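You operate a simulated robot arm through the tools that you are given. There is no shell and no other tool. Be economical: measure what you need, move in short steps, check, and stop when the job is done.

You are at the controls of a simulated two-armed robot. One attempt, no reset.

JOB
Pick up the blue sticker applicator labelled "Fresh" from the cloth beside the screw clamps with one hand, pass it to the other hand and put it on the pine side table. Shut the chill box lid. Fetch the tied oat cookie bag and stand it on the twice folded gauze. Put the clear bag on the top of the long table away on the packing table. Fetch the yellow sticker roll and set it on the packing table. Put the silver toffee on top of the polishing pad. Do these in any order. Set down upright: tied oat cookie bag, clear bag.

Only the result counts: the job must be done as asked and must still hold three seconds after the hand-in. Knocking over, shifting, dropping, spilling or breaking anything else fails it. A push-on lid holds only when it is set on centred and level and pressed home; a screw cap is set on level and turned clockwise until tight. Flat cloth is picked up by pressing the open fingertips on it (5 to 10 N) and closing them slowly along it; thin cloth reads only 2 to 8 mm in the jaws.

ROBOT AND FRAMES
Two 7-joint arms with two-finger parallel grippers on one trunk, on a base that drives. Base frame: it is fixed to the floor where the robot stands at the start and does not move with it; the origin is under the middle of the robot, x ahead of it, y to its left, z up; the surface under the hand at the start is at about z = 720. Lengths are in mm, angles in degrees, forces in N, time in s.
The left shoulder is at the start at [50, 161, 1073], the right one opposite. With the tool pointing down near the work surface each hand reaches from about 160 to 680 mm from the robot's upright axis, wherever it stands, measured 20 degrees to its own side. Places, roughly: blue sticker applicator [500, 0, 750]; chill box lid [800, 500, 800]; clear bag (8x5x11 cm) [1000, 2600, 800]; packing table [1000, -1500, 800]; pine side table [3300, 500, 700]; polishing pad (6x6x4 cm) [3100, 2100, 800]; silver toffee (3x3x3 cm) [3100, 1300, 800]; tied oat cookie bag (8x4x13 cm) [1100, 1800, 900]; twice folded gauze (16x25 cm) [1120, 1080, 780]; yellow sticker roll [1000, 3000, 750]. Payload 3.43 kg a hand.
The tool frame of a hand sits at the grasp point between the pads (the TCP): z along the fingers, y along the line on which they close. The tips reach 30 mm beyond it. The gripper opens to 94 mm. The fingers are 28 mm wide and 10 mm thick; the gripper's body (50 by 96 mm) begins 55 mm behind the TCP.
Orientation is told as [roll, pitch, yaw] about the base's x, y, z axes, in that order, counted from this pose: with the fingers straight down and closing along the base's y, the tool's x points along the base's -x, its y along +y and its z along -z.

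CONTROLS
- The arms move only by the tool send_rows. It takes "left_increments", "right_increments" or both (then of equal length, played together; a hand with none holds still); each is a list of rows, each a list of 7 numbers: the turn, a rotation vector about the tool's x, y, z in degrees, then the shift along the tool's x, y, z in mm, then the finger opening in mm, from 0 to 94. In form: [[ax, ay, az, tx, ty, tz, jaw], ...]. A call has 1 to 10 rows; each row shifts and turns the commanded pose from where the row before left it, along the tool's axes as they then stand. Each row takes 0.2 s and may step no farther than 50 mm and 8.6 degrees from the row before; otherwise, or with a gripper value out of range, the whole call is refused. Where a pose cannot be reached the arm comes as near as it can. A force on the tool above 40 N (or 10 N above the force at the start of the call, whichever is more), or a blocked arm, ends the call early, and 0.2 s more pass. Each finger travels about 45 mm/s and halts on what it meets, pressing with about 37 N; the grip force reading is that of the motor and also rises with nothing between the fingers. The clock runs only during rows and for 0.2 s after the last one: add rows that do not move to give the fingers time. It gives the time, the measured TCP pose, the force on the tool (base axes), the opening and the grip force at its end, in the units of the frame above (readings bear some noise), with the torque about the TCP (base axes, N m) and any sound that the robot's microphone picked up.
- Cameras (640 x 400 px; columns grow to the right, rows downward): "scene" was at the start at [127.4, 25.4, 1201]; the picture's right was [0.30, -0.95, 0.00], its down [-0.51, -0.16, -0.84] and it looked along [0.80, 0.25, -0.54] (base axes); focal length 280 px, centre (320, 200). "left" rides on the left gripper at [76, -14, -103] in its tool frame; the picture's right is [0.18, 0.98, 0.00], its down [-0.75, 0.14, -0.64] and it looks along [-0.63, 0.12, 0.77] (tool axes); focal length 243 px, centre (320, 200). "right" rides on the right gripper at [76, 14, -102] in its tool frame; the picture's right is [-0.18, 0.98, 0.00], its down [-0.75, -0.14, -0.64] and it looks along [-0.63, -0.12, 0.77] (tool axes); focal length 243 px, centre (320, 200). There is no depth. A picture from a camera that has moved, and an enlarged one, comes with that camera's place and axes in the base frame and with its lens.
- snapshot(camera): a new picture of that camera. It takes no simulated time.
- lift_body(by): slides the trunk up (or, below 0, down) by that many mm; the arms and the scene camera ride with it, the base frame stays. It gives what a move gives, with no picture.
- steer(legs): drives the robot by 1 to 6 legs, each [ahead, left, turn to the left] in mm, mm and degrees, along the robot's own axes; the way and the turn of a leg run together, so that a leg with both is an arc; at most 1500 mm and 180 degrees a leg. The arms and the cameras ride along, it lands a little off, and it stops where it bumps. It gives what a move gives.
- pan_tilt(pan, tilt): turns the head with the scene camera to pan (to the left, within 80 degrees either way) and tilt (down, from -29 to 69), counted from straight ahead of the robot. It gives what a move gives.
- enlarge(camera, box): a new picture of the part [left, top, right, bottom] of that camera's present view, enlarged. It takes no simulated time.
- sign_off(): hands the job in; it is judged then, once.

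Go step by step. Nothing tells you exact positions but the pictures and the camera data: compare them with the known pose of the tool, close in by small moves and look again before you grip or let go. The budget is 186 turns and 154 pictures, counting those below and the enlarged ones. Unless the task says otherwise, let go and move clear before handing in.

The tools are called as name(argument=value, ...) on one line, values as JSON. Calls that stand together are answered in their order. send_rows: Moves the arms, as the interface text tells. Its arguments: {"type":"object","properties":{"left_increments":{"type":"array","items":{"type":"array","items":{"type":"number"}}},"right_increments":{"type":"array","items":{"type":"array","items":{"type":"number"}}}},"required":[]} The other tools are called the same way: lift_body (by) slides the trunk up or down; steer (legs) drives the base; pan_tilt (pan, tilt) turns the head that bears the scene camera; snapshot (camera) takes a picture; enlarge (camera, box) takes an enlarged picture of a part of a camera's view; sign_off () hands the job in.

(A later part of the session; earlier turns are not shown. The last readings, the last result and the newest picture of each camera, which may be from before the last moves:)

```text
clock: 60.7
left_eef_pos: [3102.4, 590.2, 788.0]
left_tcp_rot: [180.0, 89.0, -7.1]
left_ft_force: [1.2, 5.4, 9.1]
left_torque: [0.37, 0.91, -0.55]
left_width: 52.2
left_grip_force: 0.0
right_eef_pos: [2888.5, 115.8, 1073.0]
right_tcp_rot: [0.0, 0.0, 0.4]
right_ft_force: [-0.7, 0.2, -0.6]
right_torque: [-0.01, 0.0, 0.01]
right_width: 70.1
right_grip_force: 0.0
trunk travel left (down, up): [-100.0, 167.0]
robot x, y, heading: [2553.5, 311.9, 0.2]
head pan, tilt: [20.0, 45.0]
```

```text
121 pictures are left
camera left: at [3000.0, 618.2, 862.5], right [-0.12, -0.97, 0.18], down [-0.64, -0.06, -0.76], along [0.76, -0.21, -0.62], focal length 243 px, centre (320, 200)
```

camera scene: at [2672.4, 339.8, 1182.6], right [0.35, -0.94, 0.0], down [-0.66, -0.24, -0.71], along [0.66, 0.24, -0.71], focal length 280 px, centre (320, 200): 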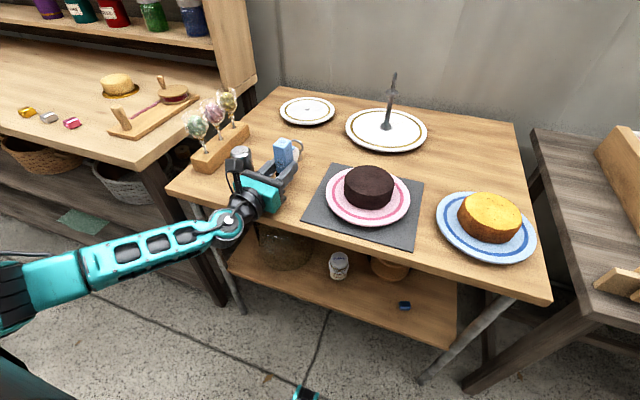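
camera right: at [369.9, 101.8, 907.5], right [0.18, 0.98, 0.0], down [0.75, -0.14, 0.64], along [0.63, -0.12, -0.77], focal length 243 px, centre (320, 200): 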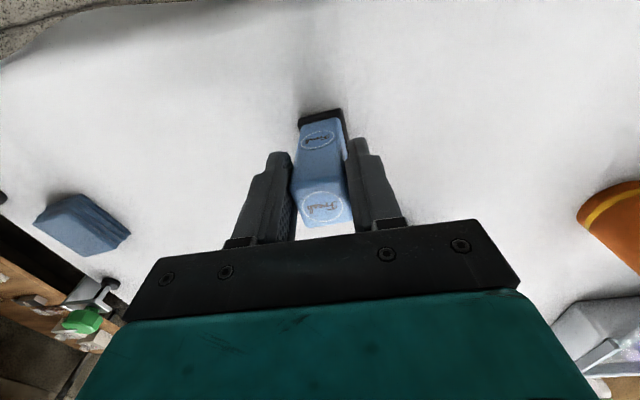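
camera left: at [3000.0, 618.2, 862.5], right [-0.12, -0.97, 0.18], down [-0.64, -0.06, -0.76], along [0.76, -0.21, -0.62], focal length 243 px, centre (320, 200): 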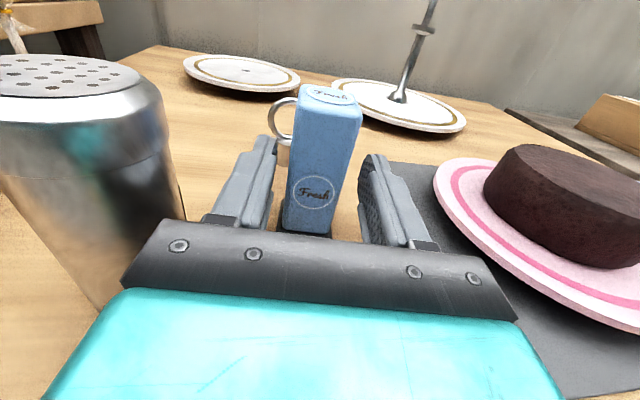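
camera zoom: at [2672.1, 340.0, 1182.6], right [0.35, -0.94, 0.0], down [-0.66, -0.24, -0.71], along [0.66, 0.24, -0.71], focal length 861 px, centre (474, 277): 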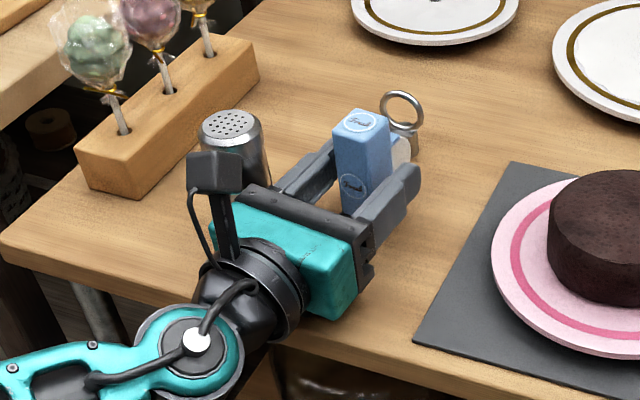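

The applicator settled onto the table (the wrist had touched the table edge first). It stands upright; raise the hand straight up.

send_rows(left_increments=[[0, 0, 0, 10, 0, 0, 54], [0, 0, 0, 20, 0, 0, 54], [0, 0, 0, 30, 0, 0, 54], [0, 0, 0, 30, 0, 0, 54], [0, 0, 0, 40, 0, 0, 54], [0, 0, 0, 40, 0, 0, 54], [0, 0, 0, 0, 0, -40, 54], [0, 0, 0, 0, 0, -40, 54]])

enlarge(camera="scene", box=[200, 90, 360, 240])

```text
clock: 62.5
left_eef_pos: [3019.7, 599.2, 954.6]
left_tcp_rot: [170.7, 89.1, -16.5]
left_ft_force: [-0.2, 0.3, -0.9]
left_torque: [0.01, -0.01, 0.02]
left_width: 54.0
left_grip_force: 0.1
right_eef_pos: [2889.2, 114.8, 1072.7]
right_tcp_rot: [0.0, 0.0, 0.2]
right_ft_force: [0.3, -0.2, 0.7]
right_torque: [-0.04, 0.0, -0.05]
right_width: 70.1
right_grip_force: 0.0
trunk travel left (down, up): [-100.0, 167.0]
robot x, y, heading: [2558.0, 313.3, 0.4]
head pan, tilt: [20.0, 45.0]
```

```text
2.67 times, centred on (280, 165) of scene
camera zoom: at [2672.5, 339.9, 1182.5], right [0.35, -0.94, 0.0], down [-0.66, -0.24, -0.71], along [0.66, 0.24, -0.71], focal length 746 px, centre (427, 293)
```

zoom: 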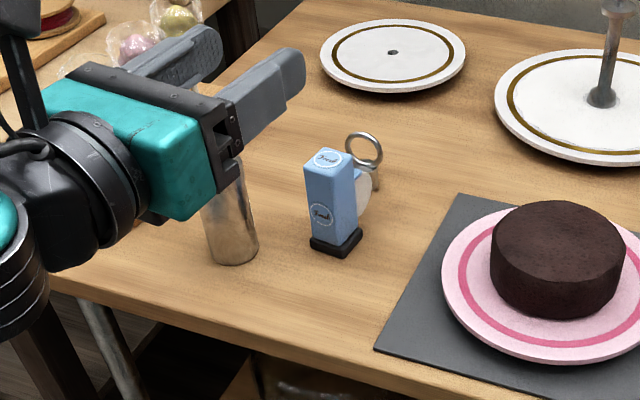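

Applicator is standing on the pine table with nothing disturbed. Back the base off and restore the left hand to its tool-down pose.

steer(legs=[[-350, 0, 0]])

send_rows(left_increments=[[-8.3, 0, 0, 5, 12, -15, 60], [-8.3, 0, 0, 5, 12, -10, 60], [-8.3, 0, 0, 5, 12, -10, 60], [-8.3, 0, 0, 5, 12, -10, 60], [-8.3, 0, 0, 5, 12, -10, 60], [-8.3, 0, 0, 5, 12, -10, 60], [-8.3, 0, 0, 5, 12, -10, 60], [-8.3, 0, 0, 5, 12, -10, 60], [-8.3, 0, 0, 5, 12, 0, 60], [-8.3, 0, 0, 5, 12, 0, 60]])

send_rows(left_increments=[[-4.949, -4.949, 4.949, 0, 0, 0, 94], [-4.949, -4.949, 4.949, 0, 0, 0, 94], [-4.949, -4.949, 4.949, 0, 0, 0, 94], [-4.949, -4.949, 4.949, 0, 0, 0, 94], [-4.949, -4.949, 4.949, 0, 0, 0, 94], [-4.949, -4.949, 4.949, 0, 0, 0, 94], [-4.949, -4.949, 4.949, 0, 0, 0, 94], [-4.949, -4.949, 4.949, 0, 0, 0, 94]])

send_rows(left_increments=[[-4.949, -4.949, 4.949, 0, 0, 0, 94], [-4.949, -4.949, 4.949, 0, 0, 0, 94], [-4.949, -4.949, 4.949, 0, 0, 0, 94], [-4.949, -4.949, 4.949, 0, 0, 0, 94], [-4.949, -4.949, 4.949, 0, 0, 0, 94], [-4.949, -4.949, 4.949, 0, 0, 0, 94]])

```text
clock: 64.7
left_eef_pos: [2672.2, 597.8, 954.4]
left_tcp_rot: [174.8, 89.2, -12.8]
left_ft_force: [-0.1, 0.4, -0.2]
left_torque: [0.03, 0.01, 0.0]
left_width: 53.9
left_grip_force: 0.1
right_eef_pos: [2541.5, 113.1, 1073.7]
right_tcp_rot: [0.0, 0.0, 0.1]
right_ft_force: [0.1, -0.2, 0.6]
right_torque: [0.03, 0.02, 0.01]
right_width: 70.0
right_grip_force: 0.0
trunk travel left (down, up): [-100.0, 167.0]
robot x, y, heading: [2207.8, 309.6, -0.1]
head pan, tilt: [20.0, 45.0]
```

```text
clock: 66.9
left_eef_pos: [2530.4, 563.7, 1004.0]
left_tcp_rot: [-101.0, 89.2, -11.4]
left_ft_force: [-0.1, -0.7, 0.7]
left_torque: [-0.01, -0.01, -0.01]
left_width: 59.9
left_grip_force: 0.0
right_eef_pos: [2542.6, 112.9, 1074.1]
right_tcp_rot: [0.0, -0.1, 0.3]
right_ft_force: [-0.1, -0.2, 0.0]
right_torque: [-0.01, 0.02, 0.02]
right_width: 70.0
right_grip_force: 0.0
trunk travel left (down, up): [-100.0, 167.0]
robot x, y, heading: [2206.4, 308.4, 0.4]
head pan, tilt: [20.0, 45.0]
```

```text
clock: 68.7
left_eef_pos: [2550.2, 539.8, 981.6]
left_tcp_rot: [-34.8, 43.1, 24.3]
left_ft_force: [-0.5, -0.4, 0.2]
left_torque: [0.0, 0.02, -0.04]
left_width: 93.8
left_grip_force: 0.1
left hand out of reach, approached as far as the arm can: row 6, 7, 8
right_eef_pos: [2543.9, 113.2, 1072.9]
right_tcp_rot: [0.2, 0.1, 0.2]
right_ft_force: [0.6, -0.5, -0.7]
right_torque: [-0.01, 0.02, -0.02]
right_width: 70.1
right_grip_force: 0.0
trunk travel left (down, up): [-100.0, 167.0]
robot x, y, heading: [2211.0, 311.3, 0.2]
head pan, tilt: [20.0, 45.0]
```

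```text
clock: 70.1
left_eef_pos: [2534.1, 530.8, 886.3]
left_tcp_rot: [-35.2, 19.0, 18.0]
left_ft_force: [-0.9, 0.5, -0.6]
left_torque: [0.0, 0.02, 0.01]
left_width: 93.8
left_grip_force: 0.0
left hand out of reach, approached as far as the arm can: row 1, 2, 3, 4, 5, 6
right_eef_pos: [2542.0, 113.3, 1072.7]
right_tcp_rot: [0.0, 0.0, 0.2]
right_ft_force: [0.0, 0.5, 0.0]
right_torque: [-0.03, -0.01, 0.04]
right_width: 69.8
right_grip_force: 0.1
trunk travel left (down, up): [-100.0, 167.0]
robot x, y, heading: [2211.5, 314.2, 0.0]
head pan, tilt: [20.0, 45.0]
```

The left arm is lagging its commanded pose; move the command to a comfortable place (ahead and lower) and see.

send_rows(left_increments=[[0, 0, 0, -25, 0, 20, 94], [0, 0, 0, -25, 0, 20, 94], [0, 0, 0, -25, 0, 20, 94], [0, 0, 0, -25, 0, 20, 94], [0, 0, 0, 0, 0, 20, 94], [0, 0, 0, 0, 0, 0, 94], [0, 0, 0, 0, 0, 0, 94]])

pan_tilt(pan=35, tilt=30)

snapshot(camera="scene")

```text
clock: 71.7
left_eef_pos: [2588.5, 516.5, 755.7]
left_tcp_rot: [-33.1, 19.3, 17.8]
left_ft_force: [0.0, 0.0, 0.6]
left_torque: [0.04, -0.02, 0.0]
left_width: 94.1
left_grip_force: 0.0
left hand out of reach, approached as far as the arm can: row 1, 2, 3, 4
right_eef_pos: [2542.9, 113.5, 1073.0]
right_tcp_rot: [0.0, 0.0, 0.2]
right_ft_force: [0.0, -0.6, -0.7]
right_torque: [0.02, 0.03, 0.0]
right_width: 70.2
right_grip_force: 0.1
trunk travel left (down, up): [-100.0, 167.0]
robot x, y, heading: [2206.8, 309.0, 0.1]
head pan, tilt: [20.0, 45.0]
```

```text
clock: 72.5
left_eef_pos: [2587.5, 517.0, 756.2]
left_tcp_rot: [-33.1, 19.2, 17.9]
left_ft_force: [0.3, 0.0, -0.8]
left_torque: [0.0, 0.01, 0.01]
left_width: 94.2
left_grip_force: 0.0
right_eef_pos: [2541.9, 113.3, 1074.2]
right_tcp_rot: [-0.1, 0.0, 0.1]
right_ft_force: [0.2, -0.4, -0.1]
right_torque: [-0.02, 0.01, 0.02]
right_width: 69.9
right_grip_force: 0.1
trunk travel left (down, up): [-100.0, 167.0]
robot x, y, heading: [2205.7, 313.0, 0.1]
head pan, tilt: [35.0, 30.0]
```

```text
119 pictures are left
camera scene: at [2323.3, 362.8, 1205.0], right [0.57, -0.82, 0.0], down [-0.41, -0.29, -0.87], along [0.71, 0.5, -0.5], focal length 280 px, centre (320, 200)
```

scene: 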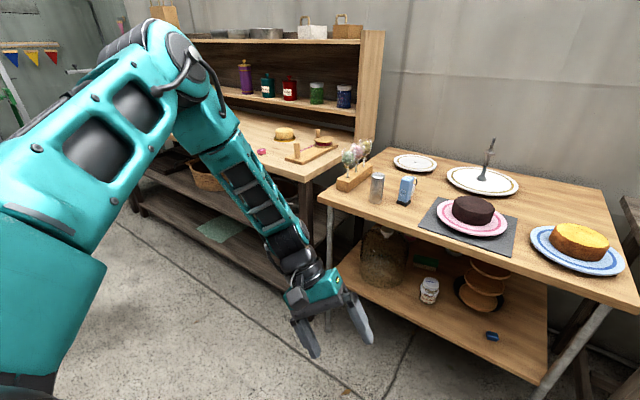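

Command is in sync again. Apply the remaining 44° correction to point straight down, raising a bit.

send_rows(left_increments=[[-5.92, -2.24, 3.8, 0, 0, 0, 94], [-5.92, -2.24, 3.8, 0, 0, 0, 94], [-5.92, -2.24, 3.8, 0, 0, 0, 94], [-5.92, -2.24, 3.8, 0, 0, 0, 94], [-5.92, -2.24, 3.8, 0, 0, 0, 94], [-5.92, -2.24, 3.8, 0, 0, 0, 94], [0, 0, 0, 0, 0, -40, 94], [0, 0, 0, 0, 0, -40, 94], [0, 0, 0, 0, 0, -40, 94], [0, 0, 0, 0, 0, -40, 94]])

```text
clock: 74.7
left_eef_pos: [2602.5, 622.6, 873.5]
left_tcp_rot: [-33.9, 19.3, 17.9]
left_ft_force: [-0.5, -0.4, -0.1]
left_torque: [-0.02, 0.02, 0.01]
left_width: 94.2
left_grip_force: 0.0
left hand out of reach, approached as far as the arm can: row 1, 2, 3, 4, 5, 6, 10
right_eef_pos: [2540.6, 114.4, 1072.6]
right_tcp_rot: [-0.1, 0.1, 0.2]
right_ft_force: [0.0, -0.3, -0.8]
right_torque: [-0.02, 0.03, -0.01]
right_width: 70.1
right_grip_force: 0.0
trunk travel left (down, up): [-100.0, 167.0]
robot x, y, heading: [2204.3, 313.1, 0.2]
head pan, tilt: [35.0, 30.0]
```

A wrist limit blocks the combined turn. Test axes one at a time: roll first.

send_rows(left_increments=[[-8, 0, 0, 0, 0, 0, 94], [-8, 0, 0, 0, 0, 0, 94], [-8, 0, 0, 0, 0, 0, 94], [-8, 0, 0, 0, 0, 0, 94]])

send_rows(left_increments=[[0, -8, 0, 0, 0, 0, 94], [0, -8, 0, 0, 0, 0, 94]])

send_rows(left_increments=[[0, 0, 8, 0, 0, 0, 94], [0, 0, 8, 0, 0, 0, 94]])

```text
clock: 75.7
left_eef_pos: [2605.2, 622.3, 874.0]
left_tcp_rot: [-34.0, 19.1, 17.9]
left_ft_force: [0.1, 0.4, 0.4]
left_torque: [-0.02, 0.01, -0.01]
left_width: 94.0
left_grip_force: 0.0
left hand out of reach, approached as far as the arm can: row 1, 2, 3, 4
right_eef_pos: [2543.2, 113.3, 1073.9]
right_tcp_rot: [-0.1, 0.0, 0.2]
right_ft_force: [-0.4, -0.1, 0.4]
right_torque: [0.01, 0.02, -0.01]
right_width: 69.9
right_grip_force: 0.0
trunk travel left (down, up): [-100.0, 167.0]
robot x, y, heading: [2206.2, 313.6, 0.1]
head pan, tilt: [35.0, 30.0]
```

```text
clock: 76.3
left_eef_pos: [2601.8, 620.9, 874.0]
left_tcp_rot: [-31.9, 5.6, 26.8]
left_ft_force: [-0.6, 0.2, -0.3]
left_torque: [0.02, 0.0, -0.01]
left_width: 94.2
left_grip_force: 0.1
right_eef_pos: [2542.4, 114.4, 1073.6]
right_tcp_rot: [0.0, 0.0, 0.2]
right_ft_force: [0.0, 0.3, -0.3]
right_torque: [-0.03, -0.01, -0.01]
right_width: 69.9
right_grip_force: 0.0
trunk travel left (down, up): [-100.0, 167.0]
robot x, y, heading: [2209.8, 312.7, -0.0]
head pan, tilt: [35.0, 30.0]
```

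```text
clock: 76.9
left_eef_pos: [2601.7, 619.7, 875.3]
left_tcp_rot: [-32.3, -3.0, 13.2]
left_ft_force: [0.1, -0.1, 0.0]
left_torque: [0.0, 0.01, 0.0]
left_width: 94.1
left_grip_force: 0.0
right_eef_pos: [2542.0, 113.8, 1073.5]
right_tcp_rot: [0.1, 0.0, 0.2]
right_ft_force: [-0.1, 0.2, 0.0]
right_torque: [-0.01, 0.03, -0.02]
right_width: 70.1
right_grip_force: 0.0
trunk travel left (down, up): [-100.0, 167.0]
robot x, y, heading: [2205.4, 311.6, 0.1]
head pan, tilt: [35.0, 30.0]
```

Only the roll is blocked (elbow posture). Move the hand outward to the left and lower while applying roll.

send_rows(left_increments=[[0, 0, 0, 0, 34, -21, 94], [0, 0, 0, 0, 34, -21, 94], [0, 0, 0, 0, 34, -21, 94], [0, 0, 0, 0, 34, -21, 94], [-8, 0, 0, 0, 0, 0, 94], [-8, 0, 0, 0, 0, 0, 94], [-8, 0, 0, 0, 0, 0, 94], [-8, 0, 0, 0, 0, 0, 94]])

snapshot(camera="scene")

```text
clock: 78.7
left_eef_pos: [2566.3, 802.5, 831.5]
left_tcp_rot: [-10.2, -3.8, 13.4]
left_ft_force: [0.1, -0.5, 0.2]
left_torque: [0.04, -0.01, 0.01]
left_width: 93.7
left_grip_force: 0.1
left hand out of reach, approached as far as the arm can: row 6, 7, 8
right_eef_pos: [2542.4, 112.8, 1072.6]
right_tcp_rot: [0.0, 0.0, 0.2]
right_ft_force: [-1.4, -0.4, 0.4]
right_torque: [0.03, -0.03, -0.01]
right_width: 70.1
right_grip_force: 0.1
trunk travel left (down, up): [-100.0, 167.0]
robot x, y, heading: [2210.0, 312.7, 0.2]
head pan, tilt: [35.0, 30.0]
```

```text
118 pictures are left
camera scene: at [2323.3, 362.9, 1205.1], right [0.57, -0.82, 0.0], down [-0.41, -0.29, -0.87], along [0.71, 0.5, -0.5], focal length 280 px, centre (320, 200)
```

scene: 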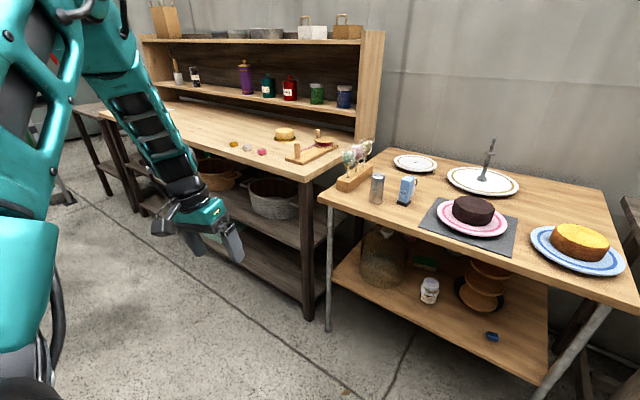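

Much closer (roll −10°). Extend forward and finish the correction.

send_rows(left_increments=[[0, 0, 0, -40, 0, 0, 94], [0, 0, 0, -40, 0, 0, 94], [0, 0, 0, -40, 0, 0, 94], [-5, 3, 6, 0, 0, 0, 94], [-5, 2, 6, 0, 0, 0, 94], [0, 0, 0, 0, -40, 0, 94], [0, 0, 0, 0, -40, 0, 94]])

```text
clock: 80.3
left_eef_pos: [2660.4, 899.4, 809.5]
left_tcp_rot: [-0.4, -0.3, 0.8]
left_ft_force: [0.1, -0.9, 0.4]
left_torque: [-0.03, -0.02, 0.01]
left_width: 94.0
left_grip_force: 0.1
left hand out of reach, approached as far as the arm can: row 2, 4, 5, 6, 7
right_eef_pos: [2542.7, 113.9, 1073.2]
right_tcp_rot: [0.0, 0.0, 0.2]
right_ft_force: [0.2, -0.5, 0.0]
right_torque: [0.0, 0.0, 0.05]
right_width: 70.1
right_grip_force: 0.1
trunk travel left (down, up): [-100.0, 167.0]
robot x, y, heading: [2204.0, 309.9, 0.3]
head pan, tilt: [35.0, 30.0]
```

Orientation is restored, but the elbow posture resists moving in. Straighten the arm forward to swap posture, then draw back.

send_rows(left_increments=[[0, 0, 0, -45, -15, 0, 94], [0, 0, 0, -45, -15, 0, 94], [0, 0, 0, -45, -15, 0, 94], [0, 0, 0, -45, -15, 0, 94], [0, 0, 0, -10, -45, 0, 94], [0, 0, 0, 0, -45, 0, 94], [0, 0, 0, 0, -45, 0, 94], [0, 0, 0, 0, -45, 0, 94], [0, 0, 0, 0, -45, 0, 94], [0, 0, 0, 0, 0, 0, 94]])

snapshot(camera="scene")

```text
clock: 82.5
left_eef_pos: [2676.4, 909.5, 848.2]
left_tcp_rot: [-0.3, -0.2, 0.9]
left_ft_force: [-0.3, -0.6, 0.8]
left_torque: [0.0, 0.0, -0.01]
left_width: 93.8
left_grip_force: 0.0
left hand out of reach, approached as far as the arm can: row 1, 2, 3, 4, 5, 6, 7, 8, 9
right_eef_pos: [2542.0, 112.5, 1073.1]
right_tcp_rot: [0.0, -0.1, 0.2]
right_ft_force: [0.4, -0.7, -0.1]
right_torque: [-0.01, 0.03, 0.0]
right_width: 70.2
right_grip_force: 0.0
trunk travel left (down, up): [-100.0, 167.0]
robot x, y, heading: [2210.5, 315.4, 0.2]
head pan, tilt: [35.0, 30.0]
```

```text
117 pictures are left
camera scene: at [2323.3, 362.8, 1205.1], right [0.57, -0.82, 0.0], down [-0.41, -0.29, -0.87], along [0.71, 0.5, -0.5], focal length 280 px, centre (320, 200)
```

scene: 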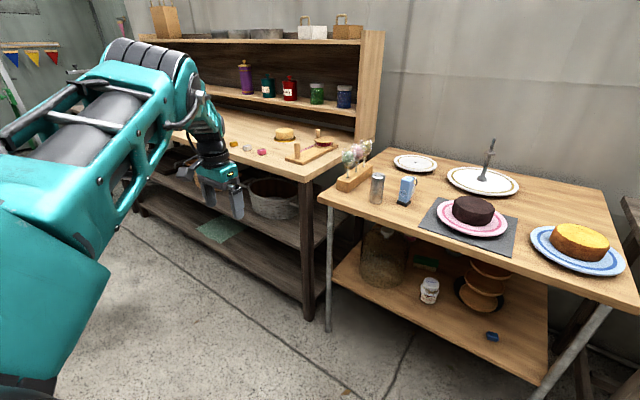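

I'll tuck the left hand back in (rolled 35° inward, which worked before), then try unrolling higher up.

send_rows(left_increments=[[8, 0, 0, 0, -10, 0, 60], [8, 0, 0, 0, -20, 0, 60], [8, 0, 0, 0, -30, 0, 60], [8, 0, 0, 0, -40, 0, 60], [8, 0, 0, 0, -40, -10, 60], [0, 0, 0, 0, -40, -20, 60], [0, 0, 0, 0, -40, -20, 60], [0, 0, 0, 0, -40, -20, 60], [0, 0, 0, 0, -40, -20, 60], [0, 0, 0, 20, 0, -40, 60]])

send_rows(left_increments=[[0, 0, 0, 20, -20, -40, 60], [0, 0, 0, 20, -20, -40, 60], [0, 0, 0, 20, -20, -40, 60], [0, 0, 0, 20, -20, -40, 60], [0, 0, 0, 20, -20, -40, 60], [0, 0, 0, 0, 0, -40, 60], [0, 0, 0, 0, 0, -40, 60], [0, 0, 0, 0, 0, 0, 60]])

snapshot(camera="scene")

```text
clock: 84.7
left_eef_pos: [2652.2, 739.8, 1108.3]
left_tcp_rot: [-39.9, 0.2, 0.8]
left_ft_force: [1.1, 0.2, 0.5]
left_torque: [-0.04, 0.0, 0.0]
left_width: 59.8
left_grip_force: 0.1
left hand out of reach, approached as far as the arm can: row 1
right_eef_pos: [2542.2, 113.8, 1073.3]
right_tcp_rot: [0.0, 0.0, 0.2]
right_ft_force: [0.4, 0.8, 0.3]
right_torque: [-0.01, -0.03, -0.02]
right_width: 70.1
right_grip_force: 0.1
trunk travel left (down, up): [-100.0, 167.0]
robot x, y, heading: [2204.5, 309.2, 0.2]
head pan, tilt: [35.0, 30.0]
```

```text
clock: 86.5
left_eef_pos: [2598.3, 766.8, 1193.4]
left_tcp_rot: [-40.2, -0.2, 1.1]
left_ft_force: [0.0, -0.1, -0.4]
left_torque: [-0.01, 0.02, 0.02]
left_width: 60.1
left_grip_force: 0.1
left hand out of reach, approached as far as the arm can: row 3, 4, 5, 6, 7
right_eef_pos: [2541.1, 112.8, 1072.5]
right_tcp_rot: [0.0, -0.1, 0.2]
right_ft_force: [-0.4, -0.3, -0.9]
right_torque: [0.0, 0.01, 0.01]
right_width: 69.8
right_grip_force: 0.0
trunk travel left (down, up): [-100.0, 167.0]
robot x, y, heading: [2207.8, 312.0, 0.0]
head pan, tilt: [35.0, 30.0]
```

```text
116 pictures are left
camera scene: at [2323.3, 362.8, 1205.1], right [0.57, -0.82, 0.0], down [-0.41, -0.29, -0.87], along [0.71, 0.5, -0.5], focal length 280 px, centre (320, 200)
```

scene: 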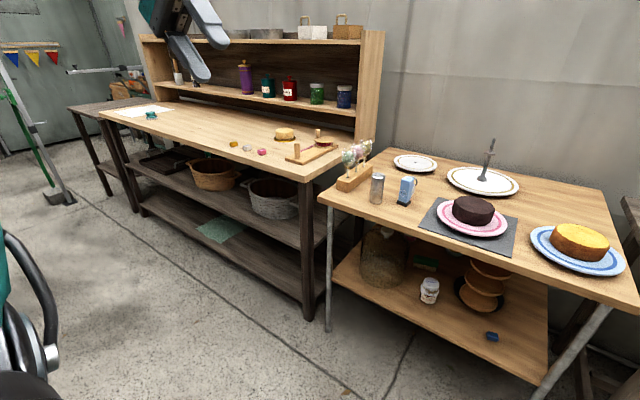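

The elbow has swung down and outward, i.e. the normal posture. Unroll now, then lower.

send_rows(left_increments=[[-8, 0, 0, 0, 0, 0, 60], [-8, 0, 0, 0, 0, 0, 60], [-8, 0, 0, 0, 0, 0, 60], [-8, 0, 0, 0, 0, 0, 60], [-8, 0, 0, 0, 0, 0, 60], [0, 0, 0, 5, -20, 35, 60], [0, 0, 0, 5, -20, 35, 60], [0, 0, 0, 5, -20, 35, 60], [0, 0, 0, 5, -20, 35, 60], [0, 0, 0, 5, -20, 35, 60]])

snapshot(camera="scene")

```text
clock: 88.7
left_eef_pos: [2712.5, 847.4, 1086.2]
left_tcp_rot: [-8.5, -0.9, 1.4]
left_ft_force: [-0.1, -0.9, 0.5]
left_torque: [-0.02, 0.0, -0.01]
left_width: 59.9
left_grip_force: 0.0
left hand out of reach, approached as far as the arm can: row 1, 2, 3, 4, 5, 6, 7, 8, 9, 10
right_eef_pos: [2541.9, 113.0, 1073.7]
right_tcp_rot: [0.1, -0.1, 0.2]
right_ft_force: [-0.2, 0.3, 0.4]
right_torque: [0.01, -0.01, -0.01]
right_width: 69.9
right_grip_force: 0.1
trunk travel left (down, up): [-100.0, 167.0]
robot x, y, heading: [2207.4, 309.5, 0.0]
head pan, tilt: [35.0, 30.0]
```

```text
115 pictures are left
camera scene: at [2323.2, 362.7, 1205.1], right [0.57, -0.82, 0.0], down [-0.41, -0.29, -0.87], along [0.71, 0.5, -0.5], focal length 280 px, centre (320, 200)
```

scene: 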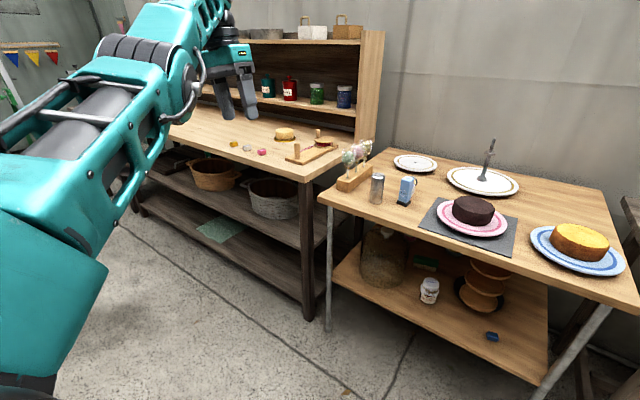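

Elbow is still in front. One more try: draw the hand back along the left side so the elbow folds rearward, then bring it in.

send_rows(left_increments=[[0, 0, 0, 30, 0, 25, 60], [0, 0, 0, 30, 0, 25, 60], [0, 0, 0, 30, 0, 25, 60], [0, 0, 0, 30, 0, 25, 60], [0, 0, 0, 40, 0, 25, 60], [0, 0, 0, 40, 0, 25, 60], [0, 0, 0, 40, 0, 20, 60], [0, 0, 0, 40, 0, 20, 60], [0, 0, 0, 40, 0, 0, 60], [0, 0, 0, 0, 0, 0, 60]])

send_rows(left_increments=[[-3, 0, 0, -20, -40, -10, 60], [-3, 0, 0, -20, -40, -10, 60], [-3, 0, 0, -20, -40, -10, 60], [0, 0, 0, -20, -40, -10, 60], [0, 0, 0, -20, -40, -10, 60], [0, 0, 0, -20, -40, -10, 60], [0, 0, 0, -20, -40, -10, 60], [0, 0, 0, 0, 0, 0, 60]])

pan_tilt(pan=70, tilt=30)

snapshot(camera="scene")

```text
clock: 90.9
left_eef_pos: [2571.6, 992.1, 1048.8]
left_tcp_rot: [-8.6, -0.8, 1.4]
left_ft_force: [0.4, 0.2, -0.9]
left_torque: [0.02, 0.02, 0.0]
left_width: 60.1
left_grip_force: 0.1
left hand out of reach, approached as far as the arm can: row 1, 2, 3, 4, 5, 6, 7, 8, 9
right_eef_pos: [2541.7, 112.9, 1073.3]
right_tcp_rot: [0.0, 0.1, 0.2]
right_ft_force: [-0.4, -0.2, -0.4]
right_torque: [0.0, -0.04, 0.02]
right_width: 69.9
right_grip_force: 0.2
trunk travel left (down, up): [-100.0, 167.0]
robot x, y, heading: [2206.8, 311.8, -0.0]
head pan, tilt: [35.0, 30.0]
```

```text
clock: 92.7
left_eef_pos: [2693.4, 876.1, 1119.5]
left_tcp_rot: [0.5, -0.7, 1.6]
left_ft_force: [-0.2, -0.2, -0.1]
left_torque: [0.01, 0.02, -0.01]
left_width: 60.0
left_grip_force: 0.1
left hand out of reach, approached as far as the arm can: row 2, 3, 4, 5, 6, 7
right_eef_pos: [2542.6, 112.0, 1072.7]
right_tcp_rot: [0.0, -0.1, 0.3]
right_ft_force: [-0.3, -0.3, -0.5]
right_torque: [0.02, -0.01, 0.0]
right_width: 70.0
right_grip_force: 0.0
trunk travel left (down, up): [-100.0, 167.0]
robot x, y, heading: [2209.4, 312.9, -0.2]
head pan, tilt: [35.0, 30.0]
```

```text
clock: 93.7
left_eef_pos: [2694.2, 876.3, 1120.1]
left_tcp_rot: [0.6, -0.6, 1.4]
left_ft_force: [-0.9, 0.4, -0.3]
left_torque: [0.0, -0.03, -0.03]
left_width: 59.9
left_grip_force: 0.0
right_eef_pos: [2541.3, 113.8, 1073.3]
right_tcp_rot: [0.0, 0.0, 0.2]
right_ft_force: [-0.4, 0.0, -0.5]
right_torque: [0.0, 0.0, 0.01]
right_width: 70.1
right_grip_force: 0.0
trunk travel left (down, up): [-100.0, 167.0]
robot x, y, heading: [2207.6, 314.2, -0.0]
head pan, tilt: [70.0, 30.0]
```

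```text
114 pictures are left
camera scene: at [2280.2, 395.8, 1205.1], right [0.94, -0.34, 0.0], down [-0.17, -0.47, -0.87], along [0.3, 0.81, -0.5], focal length 280 px, centre (320, 200)
```

scene: 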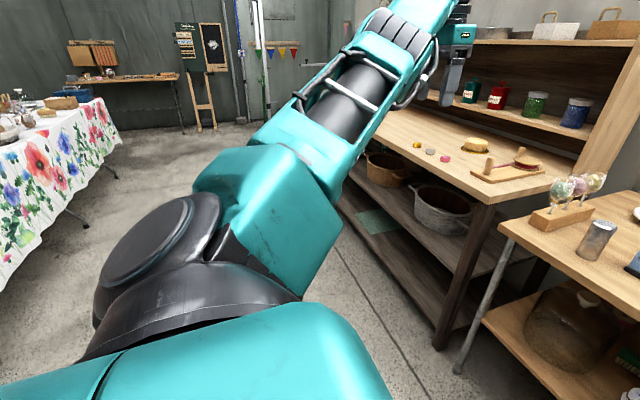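

I'll stop spending effort on the left arm's posture; the right hand can do the rest. Tuck the left hand inward (fingers pointing right) so it's compact.

send_rows(left_increments=[[8, 0, 0, 0, 0, 0, 40], [8, 0, 0, 0, 0, 0, 40], [8, 0, 0, 0, 0, 0, 40], [8, 0, 0, 10, -10, 0, 40], [8, 0, 0, 10, -10, 10, 40], [8, 0, 0, 20, -10, 20, 40], [8, 0, 0, 20, 0, 30, 40], [0, 0, 0, 20, 0, 40, 40], [0, 0, 0, 20, 0, 40, 40], [0, 0, 0, 20, 0, 40, 40]])

send_rows(left_increments=[[0, 0, 0, 20, 30, 25, 40], [0, 0, 0, 20, 30, 25, 40], [0, 0, 0, 20, 30, 25, 40], [0, 0, 0, 20, 30, 25, 40], [0, 0, 0, 20, 30, 0, 40], [0, 0, 0, 0, 0, 0, 40]])

snapshot(camera="scene")

```text
clock: 95.9
left_eef_pos: [2575.5, 645.8, 1037.3]
left_tcp_rot: [-51.3, -1.0, 1.5]
left_ft_force: [0.2, 0.6, 0.5]
left_torque: [0.02, 0.04, -0.01]
left_width: 40.0
left_grip_force: 0.1
left hand out of reach, approached as far as the arm can: row 1, 2, 3, 4
right_eef_pos: [2542.2, 113.9, 1072.1]
right_tcp_rot: [0.0, 0.0, 0.1]
right_ft_force: [1.0, 0.9, -0.4]
right_torque: [0.01, -0.04, 0.0]
right_width: 69.8
right_grip_force: 0.0
trunk travel left (down, up): [-100.0, 167.0]
robot x, y, heading: [2208.2, 310.7, 0.2]
head pan, tilt: [70.0, 30.0]
```

```text
clock: 97.3
left_eef_pos: [2476.3, 657.4, 856.7]
left_tcp_rot: [-51.3, -0.9, 1.4]
left_ft_force: [0.2, -0.1, 0.2]
left_torque: [-0.01, 0.04, 0.02]
left_width: 40.0
left_grip_force: 0.0
right_eef_pos: [2542.8, 113.5, 1072.0]
right_tcp_rot: [0.1, 0.0, 0.2]
right_ft_force: [0.4, 0.1, -0.8]
right_torque: [-0.01, 0.0, -0.02]
right_width: 70.0
right_grip_force: 0.1
trunk travel left (down, up): [-100.0, 167.0]
robot x, y, heading: [2210.6, 311.2, 0.2]
head pan, tilt: [70.0, 30.0]
```

```text
113 pictures are left
camera scene: at [2280.1, 395.8, 1205.1], right [0.94, -0.34, 0.0], down [-0.17, -0.47, -0.87], along [0.29, 0.81, -0.5], focal length 280 px, centre (320, 200)
```

scene: 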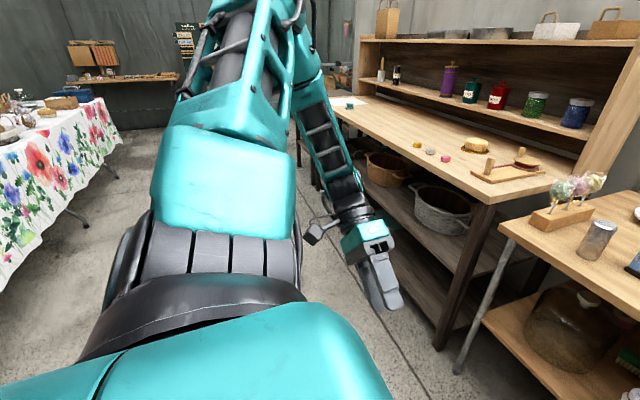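

Left arm is compact now. One quick attempt to unroll here; otherwise move on.

send_rows(left_increments=[[0, 0, 0, 0, -20, 30, 40], [0, 0, 0, 0, -20, 30, 40], [-8, 0, 0, 0, 0, 0, 40], [-8, 0, 0, 0, 0, 0, 40], [-8, 0, 0, 0, 0, 0, 40], [-8, 0, 0, 0, 0, 0, 40], [-8, 0, 0, 0, 0, 0, 40], [-8, 0, 0, 0, 0, 0, 40]])

enlarge(camera="scene", box=[330, 80, 600, 220])

```text
clock: 99.1
left_eef_pos: [2475.5, 584.7, 830.8]
left_tcp_rot: [-24.2, -1.4, 1.6]
left_ft_force: [0.4, 0.5, 0.0]
left_torque: [0.03, 0.02, -0.02]
left_width: 40.0
left_grip_force: 0.0
left hand out of reach, approached as far as the arm can: row 6, 7, 8
right_eef_pos: [2541.6, 113.5, 1073.1]
right_tcp_rot: [0.1, 0.0, 0.3]
right_ft_force: [1.2, -0.7, -0.2]
right_torque: [0.01, -0.01, -0.01]
right_width: 70.0
right_grip_force: 0.0
trunk travel left (down, up): [-100.0, 167.0]
robot x, y, heading: [2205.9, 312.9, 0.1]
head pan, tilt: [70.0, 30.0]
```

```text
2.37 times, centred on (465, 150) of scene
camera zoom: at [2280.0, 395.8, 1205.1], right [0.94, -0.34, 0.0], down [-0.17, -0.47, -0.87], along [0.29, 0.81, -0.5], focal length 664 px, centre (-24, 318)
```

zoom: 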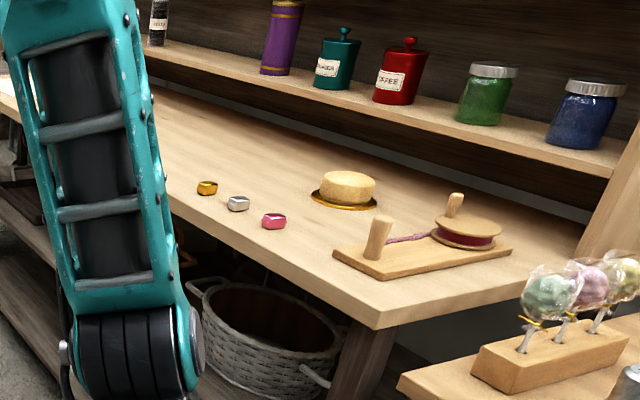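

Silver toffee at about [3100, 1296] on the bench (z≈785). Drive so the right hand can reach it.

steer(legs=[[0, 1130, 0], [340, 0, 0]])

pan_tilt(pan=10, tilt=35)

snapshot(camera="scene")

```text
clock: 111.1
left_eef_pos: [2817.4, 1710.8, 831.4]
left_tcp_rot: [-24.4, -1.4, 1.0]
left_ft_force: [0.5, 0.3, 1.0]
left_torque: [0.01, 0.0, -0.02]
left_width: 40.0
left_grip_force: 0.1
right_eef_pos: [2880.4, 1238.4, 1073.4]
right_tcp_rot: [0.0, 0.0, -0.3]
right_ft_force: [0.2, 0.9, -0.1]
right_torque: [0.0, 0.03, 0.0]
right_width: 70.0
right_grip_force: 0.1
trunk travel left (down, up): [-100.0, 167.0]
robot x, y, heading: [2548.8, 1443.8, -0.4]
head pan, tilt: [70.0, 30.0]
```

```text
clock: 112.4
left_eef_pos: [2817.8, 1710.6, 831.2]
left_tcp_rot: [-24.3, -1.5, 1.1]
left_ft_force: [-0.5, -0.1, 0.1]
left_torque: [0.02, 0.02, -0.02]
left_width: 39.9
left_grip_force: 0.1
right_eef_pos: [2879.0, 1237.1, 1072.4]
right_tcp_rot: [0.1, 0.0, -0.4]
right_ft_force: [-0.2, -1.4, 0.3]
right_torque: [0.01, -0.02, 0.0]
right_width: 69.9
right_grip_force: 0.0
trunk travel left (down, up): [-100.0, 167.0]
robot x, y, heading: [2546.7, 1437.4, -0.5]
head pan, tilt: [10.0, 35.0]
```

```text
111 pictures are left
camera scene: at [2675.4, 1453.2, 1197.3], right [0.17, -0.99, 0.0], down [-0.57, -0.1, -0.82], along [0.81, 0.14, -0.57], focal length 280 px, centre (320, 200)
```

scene: 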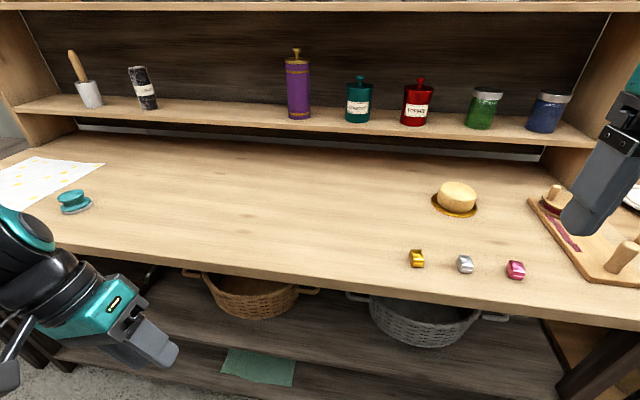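

Triangulating puts the silver toffee near [3061, 1253, 812]. Move the right hand above it and look.

send_rows(right_increments=[[0, 0, 0, -36, 3, 10, 70], [0, 0, 0, -36, 3, 20, 70], [0, 0, 0, -36, 3, 30, 70], [0, 0, 0, -36, 3, 40, 70], [0, 0, 0, -38, 3, 30, 70], [0, 0, 0, 0, 0, 20, 70], [0, 0, 0, 0, 0, 0, 70]])

snapshot(camera="right")

enlarge(camera="scene", box=[0, 140, 160, 240])

```text
refused: row 4 steps farther than a row can; nothing moved
```

```text
110 pictures are left
camera right: at [2803.1, 1253.1, 1175.1], right [0.19, 0.98, 0.0], down [0.75, -0.15, 0.64], along [0.63, -0.12, -0.77], focal length 243 px, centre (320, 200)
```

right: 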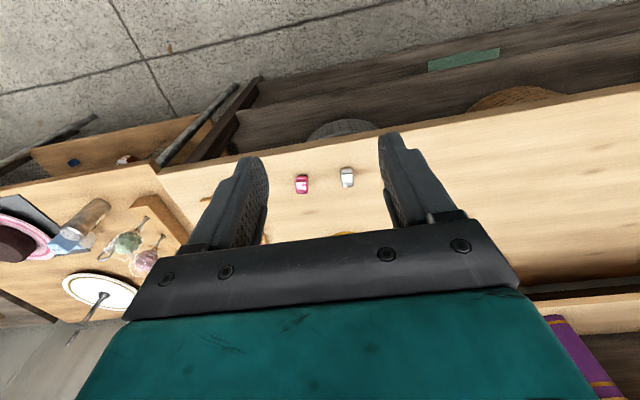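

```text
4.00 times, centred on (80, 190) of scene
camera zoom: at [2675.4, 1453.2, 1197.3], right [0.17, -0.99, 0.0], down [-0.57, -0.1, -0.82], along [0.81, 0.14, -0.57], focal length 1120 px, centre (1280, 240)
```

zoom: 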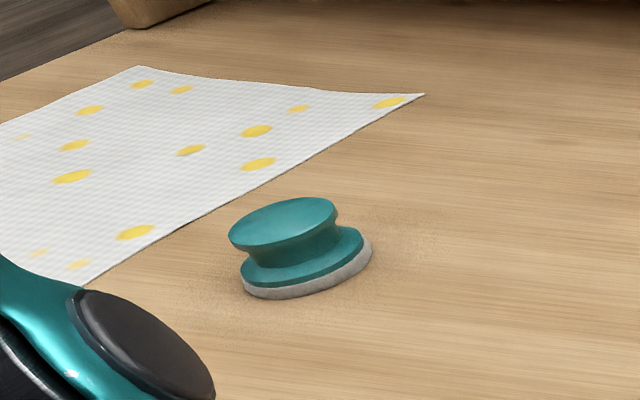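

Right camera agrees: toffee at [3056, 1254]. Resend with shorter steps.

send_rows(right_increments=[[0, 0, 0, -36, 3, 20, 70], [0, 0, 0, -36, 3, 30, 70], [0, 0, 0, -36, 3, 30, 70], [0, 0, 0, -36, 3, 30, 70], [0, 0, 0, -34, 3, 30, 70], [0, 0, 0, 0, 0, 20, 70], [0, 0, 0, 0, 0, 0, 70]])

snapshot(camera="right")

```text
clock: 114.0
left_eef_pos: [2818.9, 1709.5, 830.5]
left_tcp_rot: [-24.3, -1.5, 1.1]
left_ft_force: [-0.1, 0.6, -0.1]
left_torque: [-0.01, 0.02, 0.04]
left_width: 40.2
left_grip_force: 0.1
right_eef_pos: [3057.9, 1253.3, 912.7]
right_tcp_rot: [-0.1, 0.0, -0.5]
right_ft_force: [-0.2, -0.1, 0.5]
right_torque: [0.02, 0.0, 0.02]
right_width: 70.0
right_grip_force: 0.0
trunk travel left (down, up): [-100.0, 167.0]
robot x, y, heading: [2544.8, 1439.1, -0.6]
head pan, tilt: [10.0, 35.0]
```

```text
108 pictures are left
camera right: at [2982.1, 1268.4, 1015.0], right [0.19, 0.98, 0.0], down [0.75, -0.15, 0.64], along [0.63, -0.12, -0.77], focal length 243 px, centre (320, 200)
```

right: 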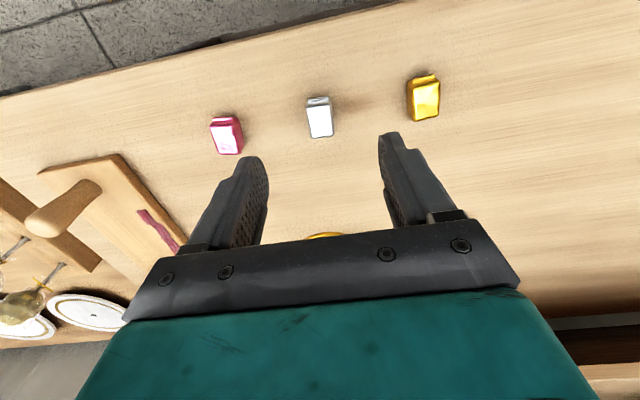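

Aligned. Lower to near the bench with the opening reduced to 56 mm.

send_rows(right_increments=[[0, 0, 0, -3, 0, 25, 56], [0, 0, 0, 0, 0, 25, 56], [0, 0, 0, 0, 0, 20, 56], [0, 0, 0, 0, 0, 5, 56], [0, 0, 0, 0, 0, 0, 56]])

snapshot(camera="right")

enlarge(camera="scene", box=[380, 160, 560, 300])

```text
clock: 115.2
left_eef_pos: [2817.9, 1708.6, 830.0]
left_tcp_rot: [-24.3, -1.4, 1.1]
left_ft_force: [-0.9, -0.1, 0.9]
left_torque: [0.0, -0.02, -0.01]
left_width: 40.2
left_grip_force: 0.1
right_eef_pos: [3061.0, 1250.8, 837.2]
right_tcp_rot: [-0.1, 0.0, -0.4]
right_ft_force: [-0.3, 0.0, 0.3]
right_torque: [0.02, 0.01, -0.02]
right_width: 56.1
right_grip_force: 0.0
trunk travel left (down, up): [-100.0, 167.0]
robot x, y, heading: [2542.8, 1441.0, -0.5]
head pan, tilt: [10.0, 35.0]
```

```text
107 pictures are left
camera right: at [2983.5, 1266.7, 939.1], right [0.19, 0.98, 0.0], down [0.75, -0.15, 0.64], along [0.63, -0.12, -0.77], focal length 243 px, centre (320, 200)
```

right: 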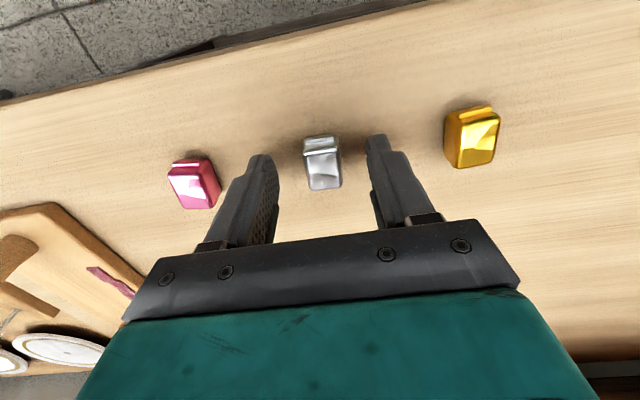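

```text
2.86 times, centred on (470, 230) of scene
camera zoom: at [2675.4, 1453.2, 1197.3], right [0.17, -0.99, 0.0], down [-0.57, -0.09, -0.82], along [0.81, 0.14, -0.57], focal length 800 px, centre (-109, 114)
```

zoom: 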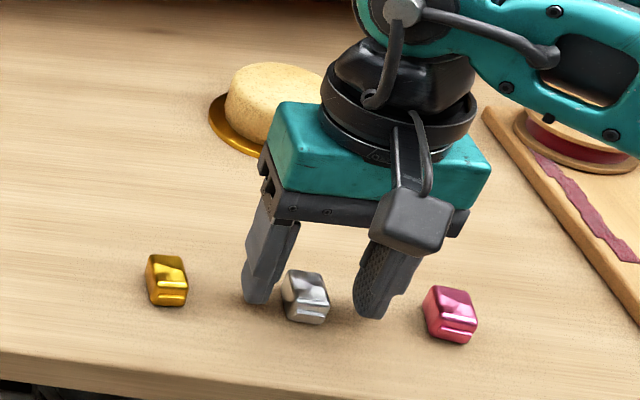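

Fingers straddle the silver toffee with a little height left. Step down gently until the tips touch the bench.

send_rows(right_increments=[[0, 0, 0, -5, 1, 4, 56], [0, 0, 0, 0, 0, 3, 56], [0, 0, 0, 0, 0, 3, 56], [0, 0, 0, 0, 0, 3, 56]])

snapshot(camera="right")

```text
clock: 116.2
left_eef_pos: [2816.4, 1709.9, 832.6]
left_tcp_rot: [-24.4, -1.5, 1.2]
left_ft_force: [0.7, 0.1, -0.6]
left_torque: [0.01, 0.0, -0.01]
left_width: 39.9
left_grip_force: 0.0
right_eef_pos: [3064.7, 1252.8, 829.9]
right_tcp_rot: [0.0, -0.4, -0.4]
right_ft_force: [-4.6, -3.1, 26.7]
right_torque: [-0.81, 0.49, 0.08]
right_width: 57.2
right_grip_force: 0.6
trunk travel left (down, up): [-100.0, 167.0]
robot x, y, heading: [2545.5, 1441.7, -0.6]
head pan, tilt: [10.0, 35.0]
```

```text
105 pictures are left
camera right: at [2987.6, 1268.2, 931.6], right [0.19, 0.98, 0.0], down [0.75, -0.15, 0.65], along [0.64, -0.12, -0.76], focal length 243 px, centre (320, 200)
```

right: 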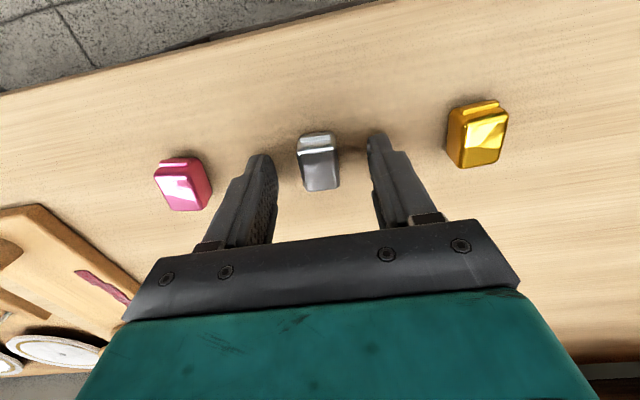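

Bench top is z≈800. Raise off to TCP ≈833 and close on the toffee.

send_rows(right_increments=[[0, 0, 0, 0, 0, -9, 56], [0, 0, 0, 0, 0, 0, 40], [0, 0, 0, 0, 0, 0, 25], [0, 0, 0, 0, 0, 0, 12], [0, 0, 0, 0, 0, 0, 12], [0, 0, 0, 0, 0, 0, 12], [0, 0, 0, 0, 0, 0, 12]])

snapshot(camera="right")

```text
clock: 117.8
left_eef_pos: [2818.7, 1709.4, 831.5]
left_tcp_rot: [-24.3, -1.4, 1.0]
left_ft_force: [0.8, 0.1, 1.5]
left_torque: [0.01, -0.01, 0.03]
left_width: 40.0
left_grip_force: 0.0
right_eef_pos: [3065.6, 1253.6, 835.3]
right_tcp_rot: [0.0, 0.0, -0.3]
right_ft_force: [0.7, -0.7, 0.0]
right_torque: [-0.01, 0.0, 0.02]
right_width: 21.0
right_grip_force: 12.2
trunk travel left (down, up): [-100.0, 167.0]
robot x, y, heading: [2546.2, 1441.8, -0.5]
head pan, tilt: [10.0, 35.0]
```

```text
104 pictures are left
camera right: at [2988.9, 1267.9, 937.2], right [0.19, 0.98, 0.0], down [0.75, -0.15, 0.64], along [0.63, -0.12, -0.77], focal length 243 px, centre (320, 200)
```

right: 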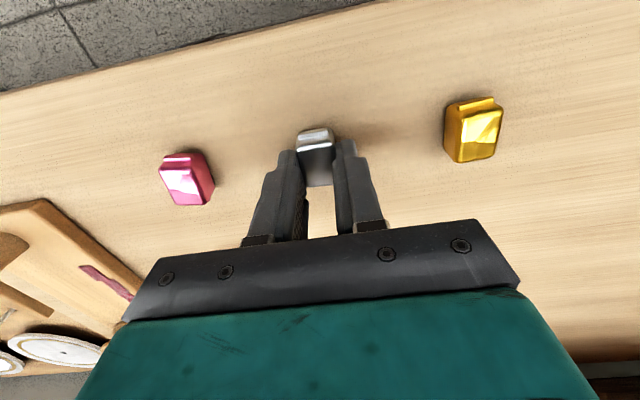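

Closing on about 20 mm. Let it tighten, then lift.

send_rows(right_increments=[[0, 0, 0, 0, 0, 0, 8], [0, 0, 0, 0, 0, 0, 8], [0, 0, 0, 0, 0, -20, 8], [0, 0, 0, 0, 0, -40, 8], [0, 0, 0, 0, 0, -40, 8], [0, 0, 0, 20, 0, -30, 8], [0, 0, 0, 40, 0, -20, 8], [0, 0, 0, 45, 0, 0, 8], [0, 0, 0, 45, 0, 0, 8]])

snapshot(camera="right")

```text
clock: 119.8
left_eef_pos: [2818.3, 1709.4, 831.6]
left_tcp_rot: [-24.3, -1.5, 1.1]
left_ft_force: [-0.4, 0.0, 0.0]
left_torque: [0.0, -0.02, 0.02]
left_width: 39.9
left_grip_force: 0.1
right_eef_pos: [2918.6, 1253.6, 983.4]
right_tcp_rot: [0.0, 0.0, -0.6]
right_ft_force: [0.3, 0.5, -0.7]
right_torque: [0.01, 0.0, 0.0]
right_width: 21.2
right_grip_force: 11.7
trunk travel left (down, up): [-100.0, 167.0]
robot x, y, heading: [2543.8, 1439.0, -0.3]
head pan, tilt: [10.0, 35.0]
```

```text
103 pictures are left
camera right: at [2841.0, 1268.3, 1086.1], right [0.19, 0.98, 0.0], down [0.75, -0.15, 0.64], along [0.63, -0.12, -0.77], focal length 243 px, centre (320, 200)
```

right: 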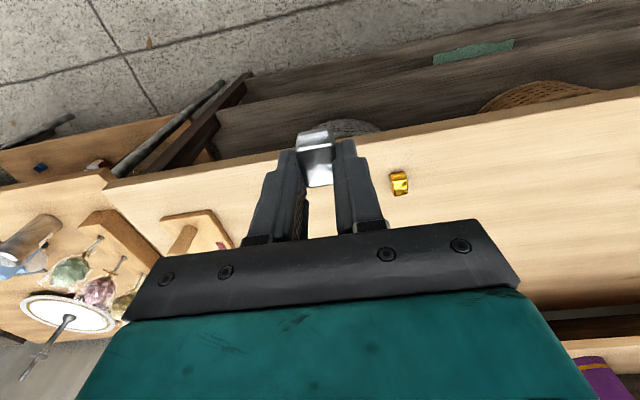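

Toffee held. Pad is near [3104, 2109]; drive left about 850 mm.

steer(legs=[[0, 850, 0.5]])

pan_tilt(pan=-10, tilt=35)

snapshot(camera="scene")

snapshot(camera="right")

```text
clock: 127.6
left_eef_pos: [2820.7, 2554.8, 831.6]
left_tcp_rot: [-24.3, -1.4, 1.5]
left_ft_force: [0.1, 0.6, 0.0]
left_torque: [0.0, -0.01, -0.01]
left_width: 39.7
left_grip_force: 0.0
right_eef_pos: [2923.7, 2098.9, 983.5]
right_tcp_rot: [0.0, 0.0, 0.0]
right_ft_force: [-0.6, 0.3, -0.2]
right_torque: [0.0, 0.0, 0.01]
right_width: 20.8
right_grip_force: 11.9
trunk travel left (down, up): [-100.0, 167.0]
robot x, y, heading: [2550.4, 2280.3, -0.1]
head pan, tilt: [10.0, 35.0]
```

```text
clock: 128.4
left_eef_pos: [2820.5, 2554.2, 831.5]
left_tcp_rot: [-24.3, -1.4, 1.5]
left_ft_force: [-0.2, 0.2, 0.7]
left_torque: [0.0, -0.01, -0.02]
left_width: 39.9
left_grip_force: 0.0
right_eef_pos: [2923.4, 2098.1, 983.0]
right_tcp_rot: [0.0, 0.0, 0.0]
right_ft_force: [-0.1, -0.5, 0.3]
right_torque: [0.01, -0.01, 0.03]
right_width: 21.1
right_grip_force: 12.6
trunk travel left (down, up): [-100.0, 167.0]
robot x, y, heading: [2550.3, 2285.4, -0.5]
head pan, tilt: [-10.0, 35.0]
```

```text
102 pictures are left
camera scene: at [2679.4, 2266.3, 1197.3], right [-0.17, -0.98, 0.0], down [-0.56, 0.1, -0.82], along [0.81, -0.14, -0.57], focal length 280 px, centre (320, 200)
```

scene: 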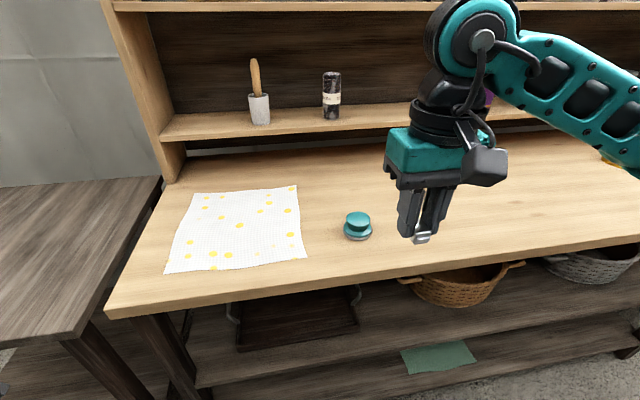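

```text
101 pictures are left
camera right: at [2847.2, 2113.3, 1085.9], right [0.18, 0.98, 0.0], down [0.75, -0.14, 0.64], along [0.63, -0.12, -0.77], focal length 243 px, centre (320, 200)
```

right: 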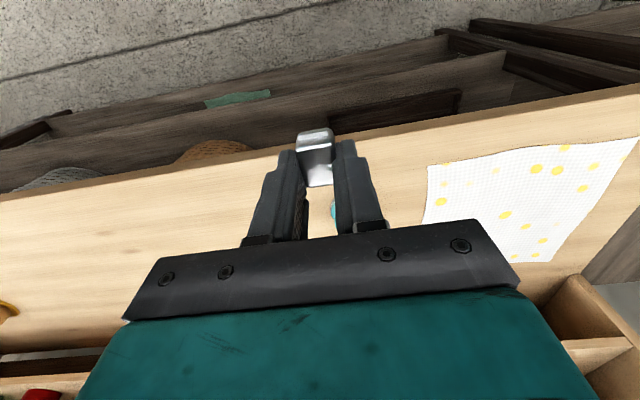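

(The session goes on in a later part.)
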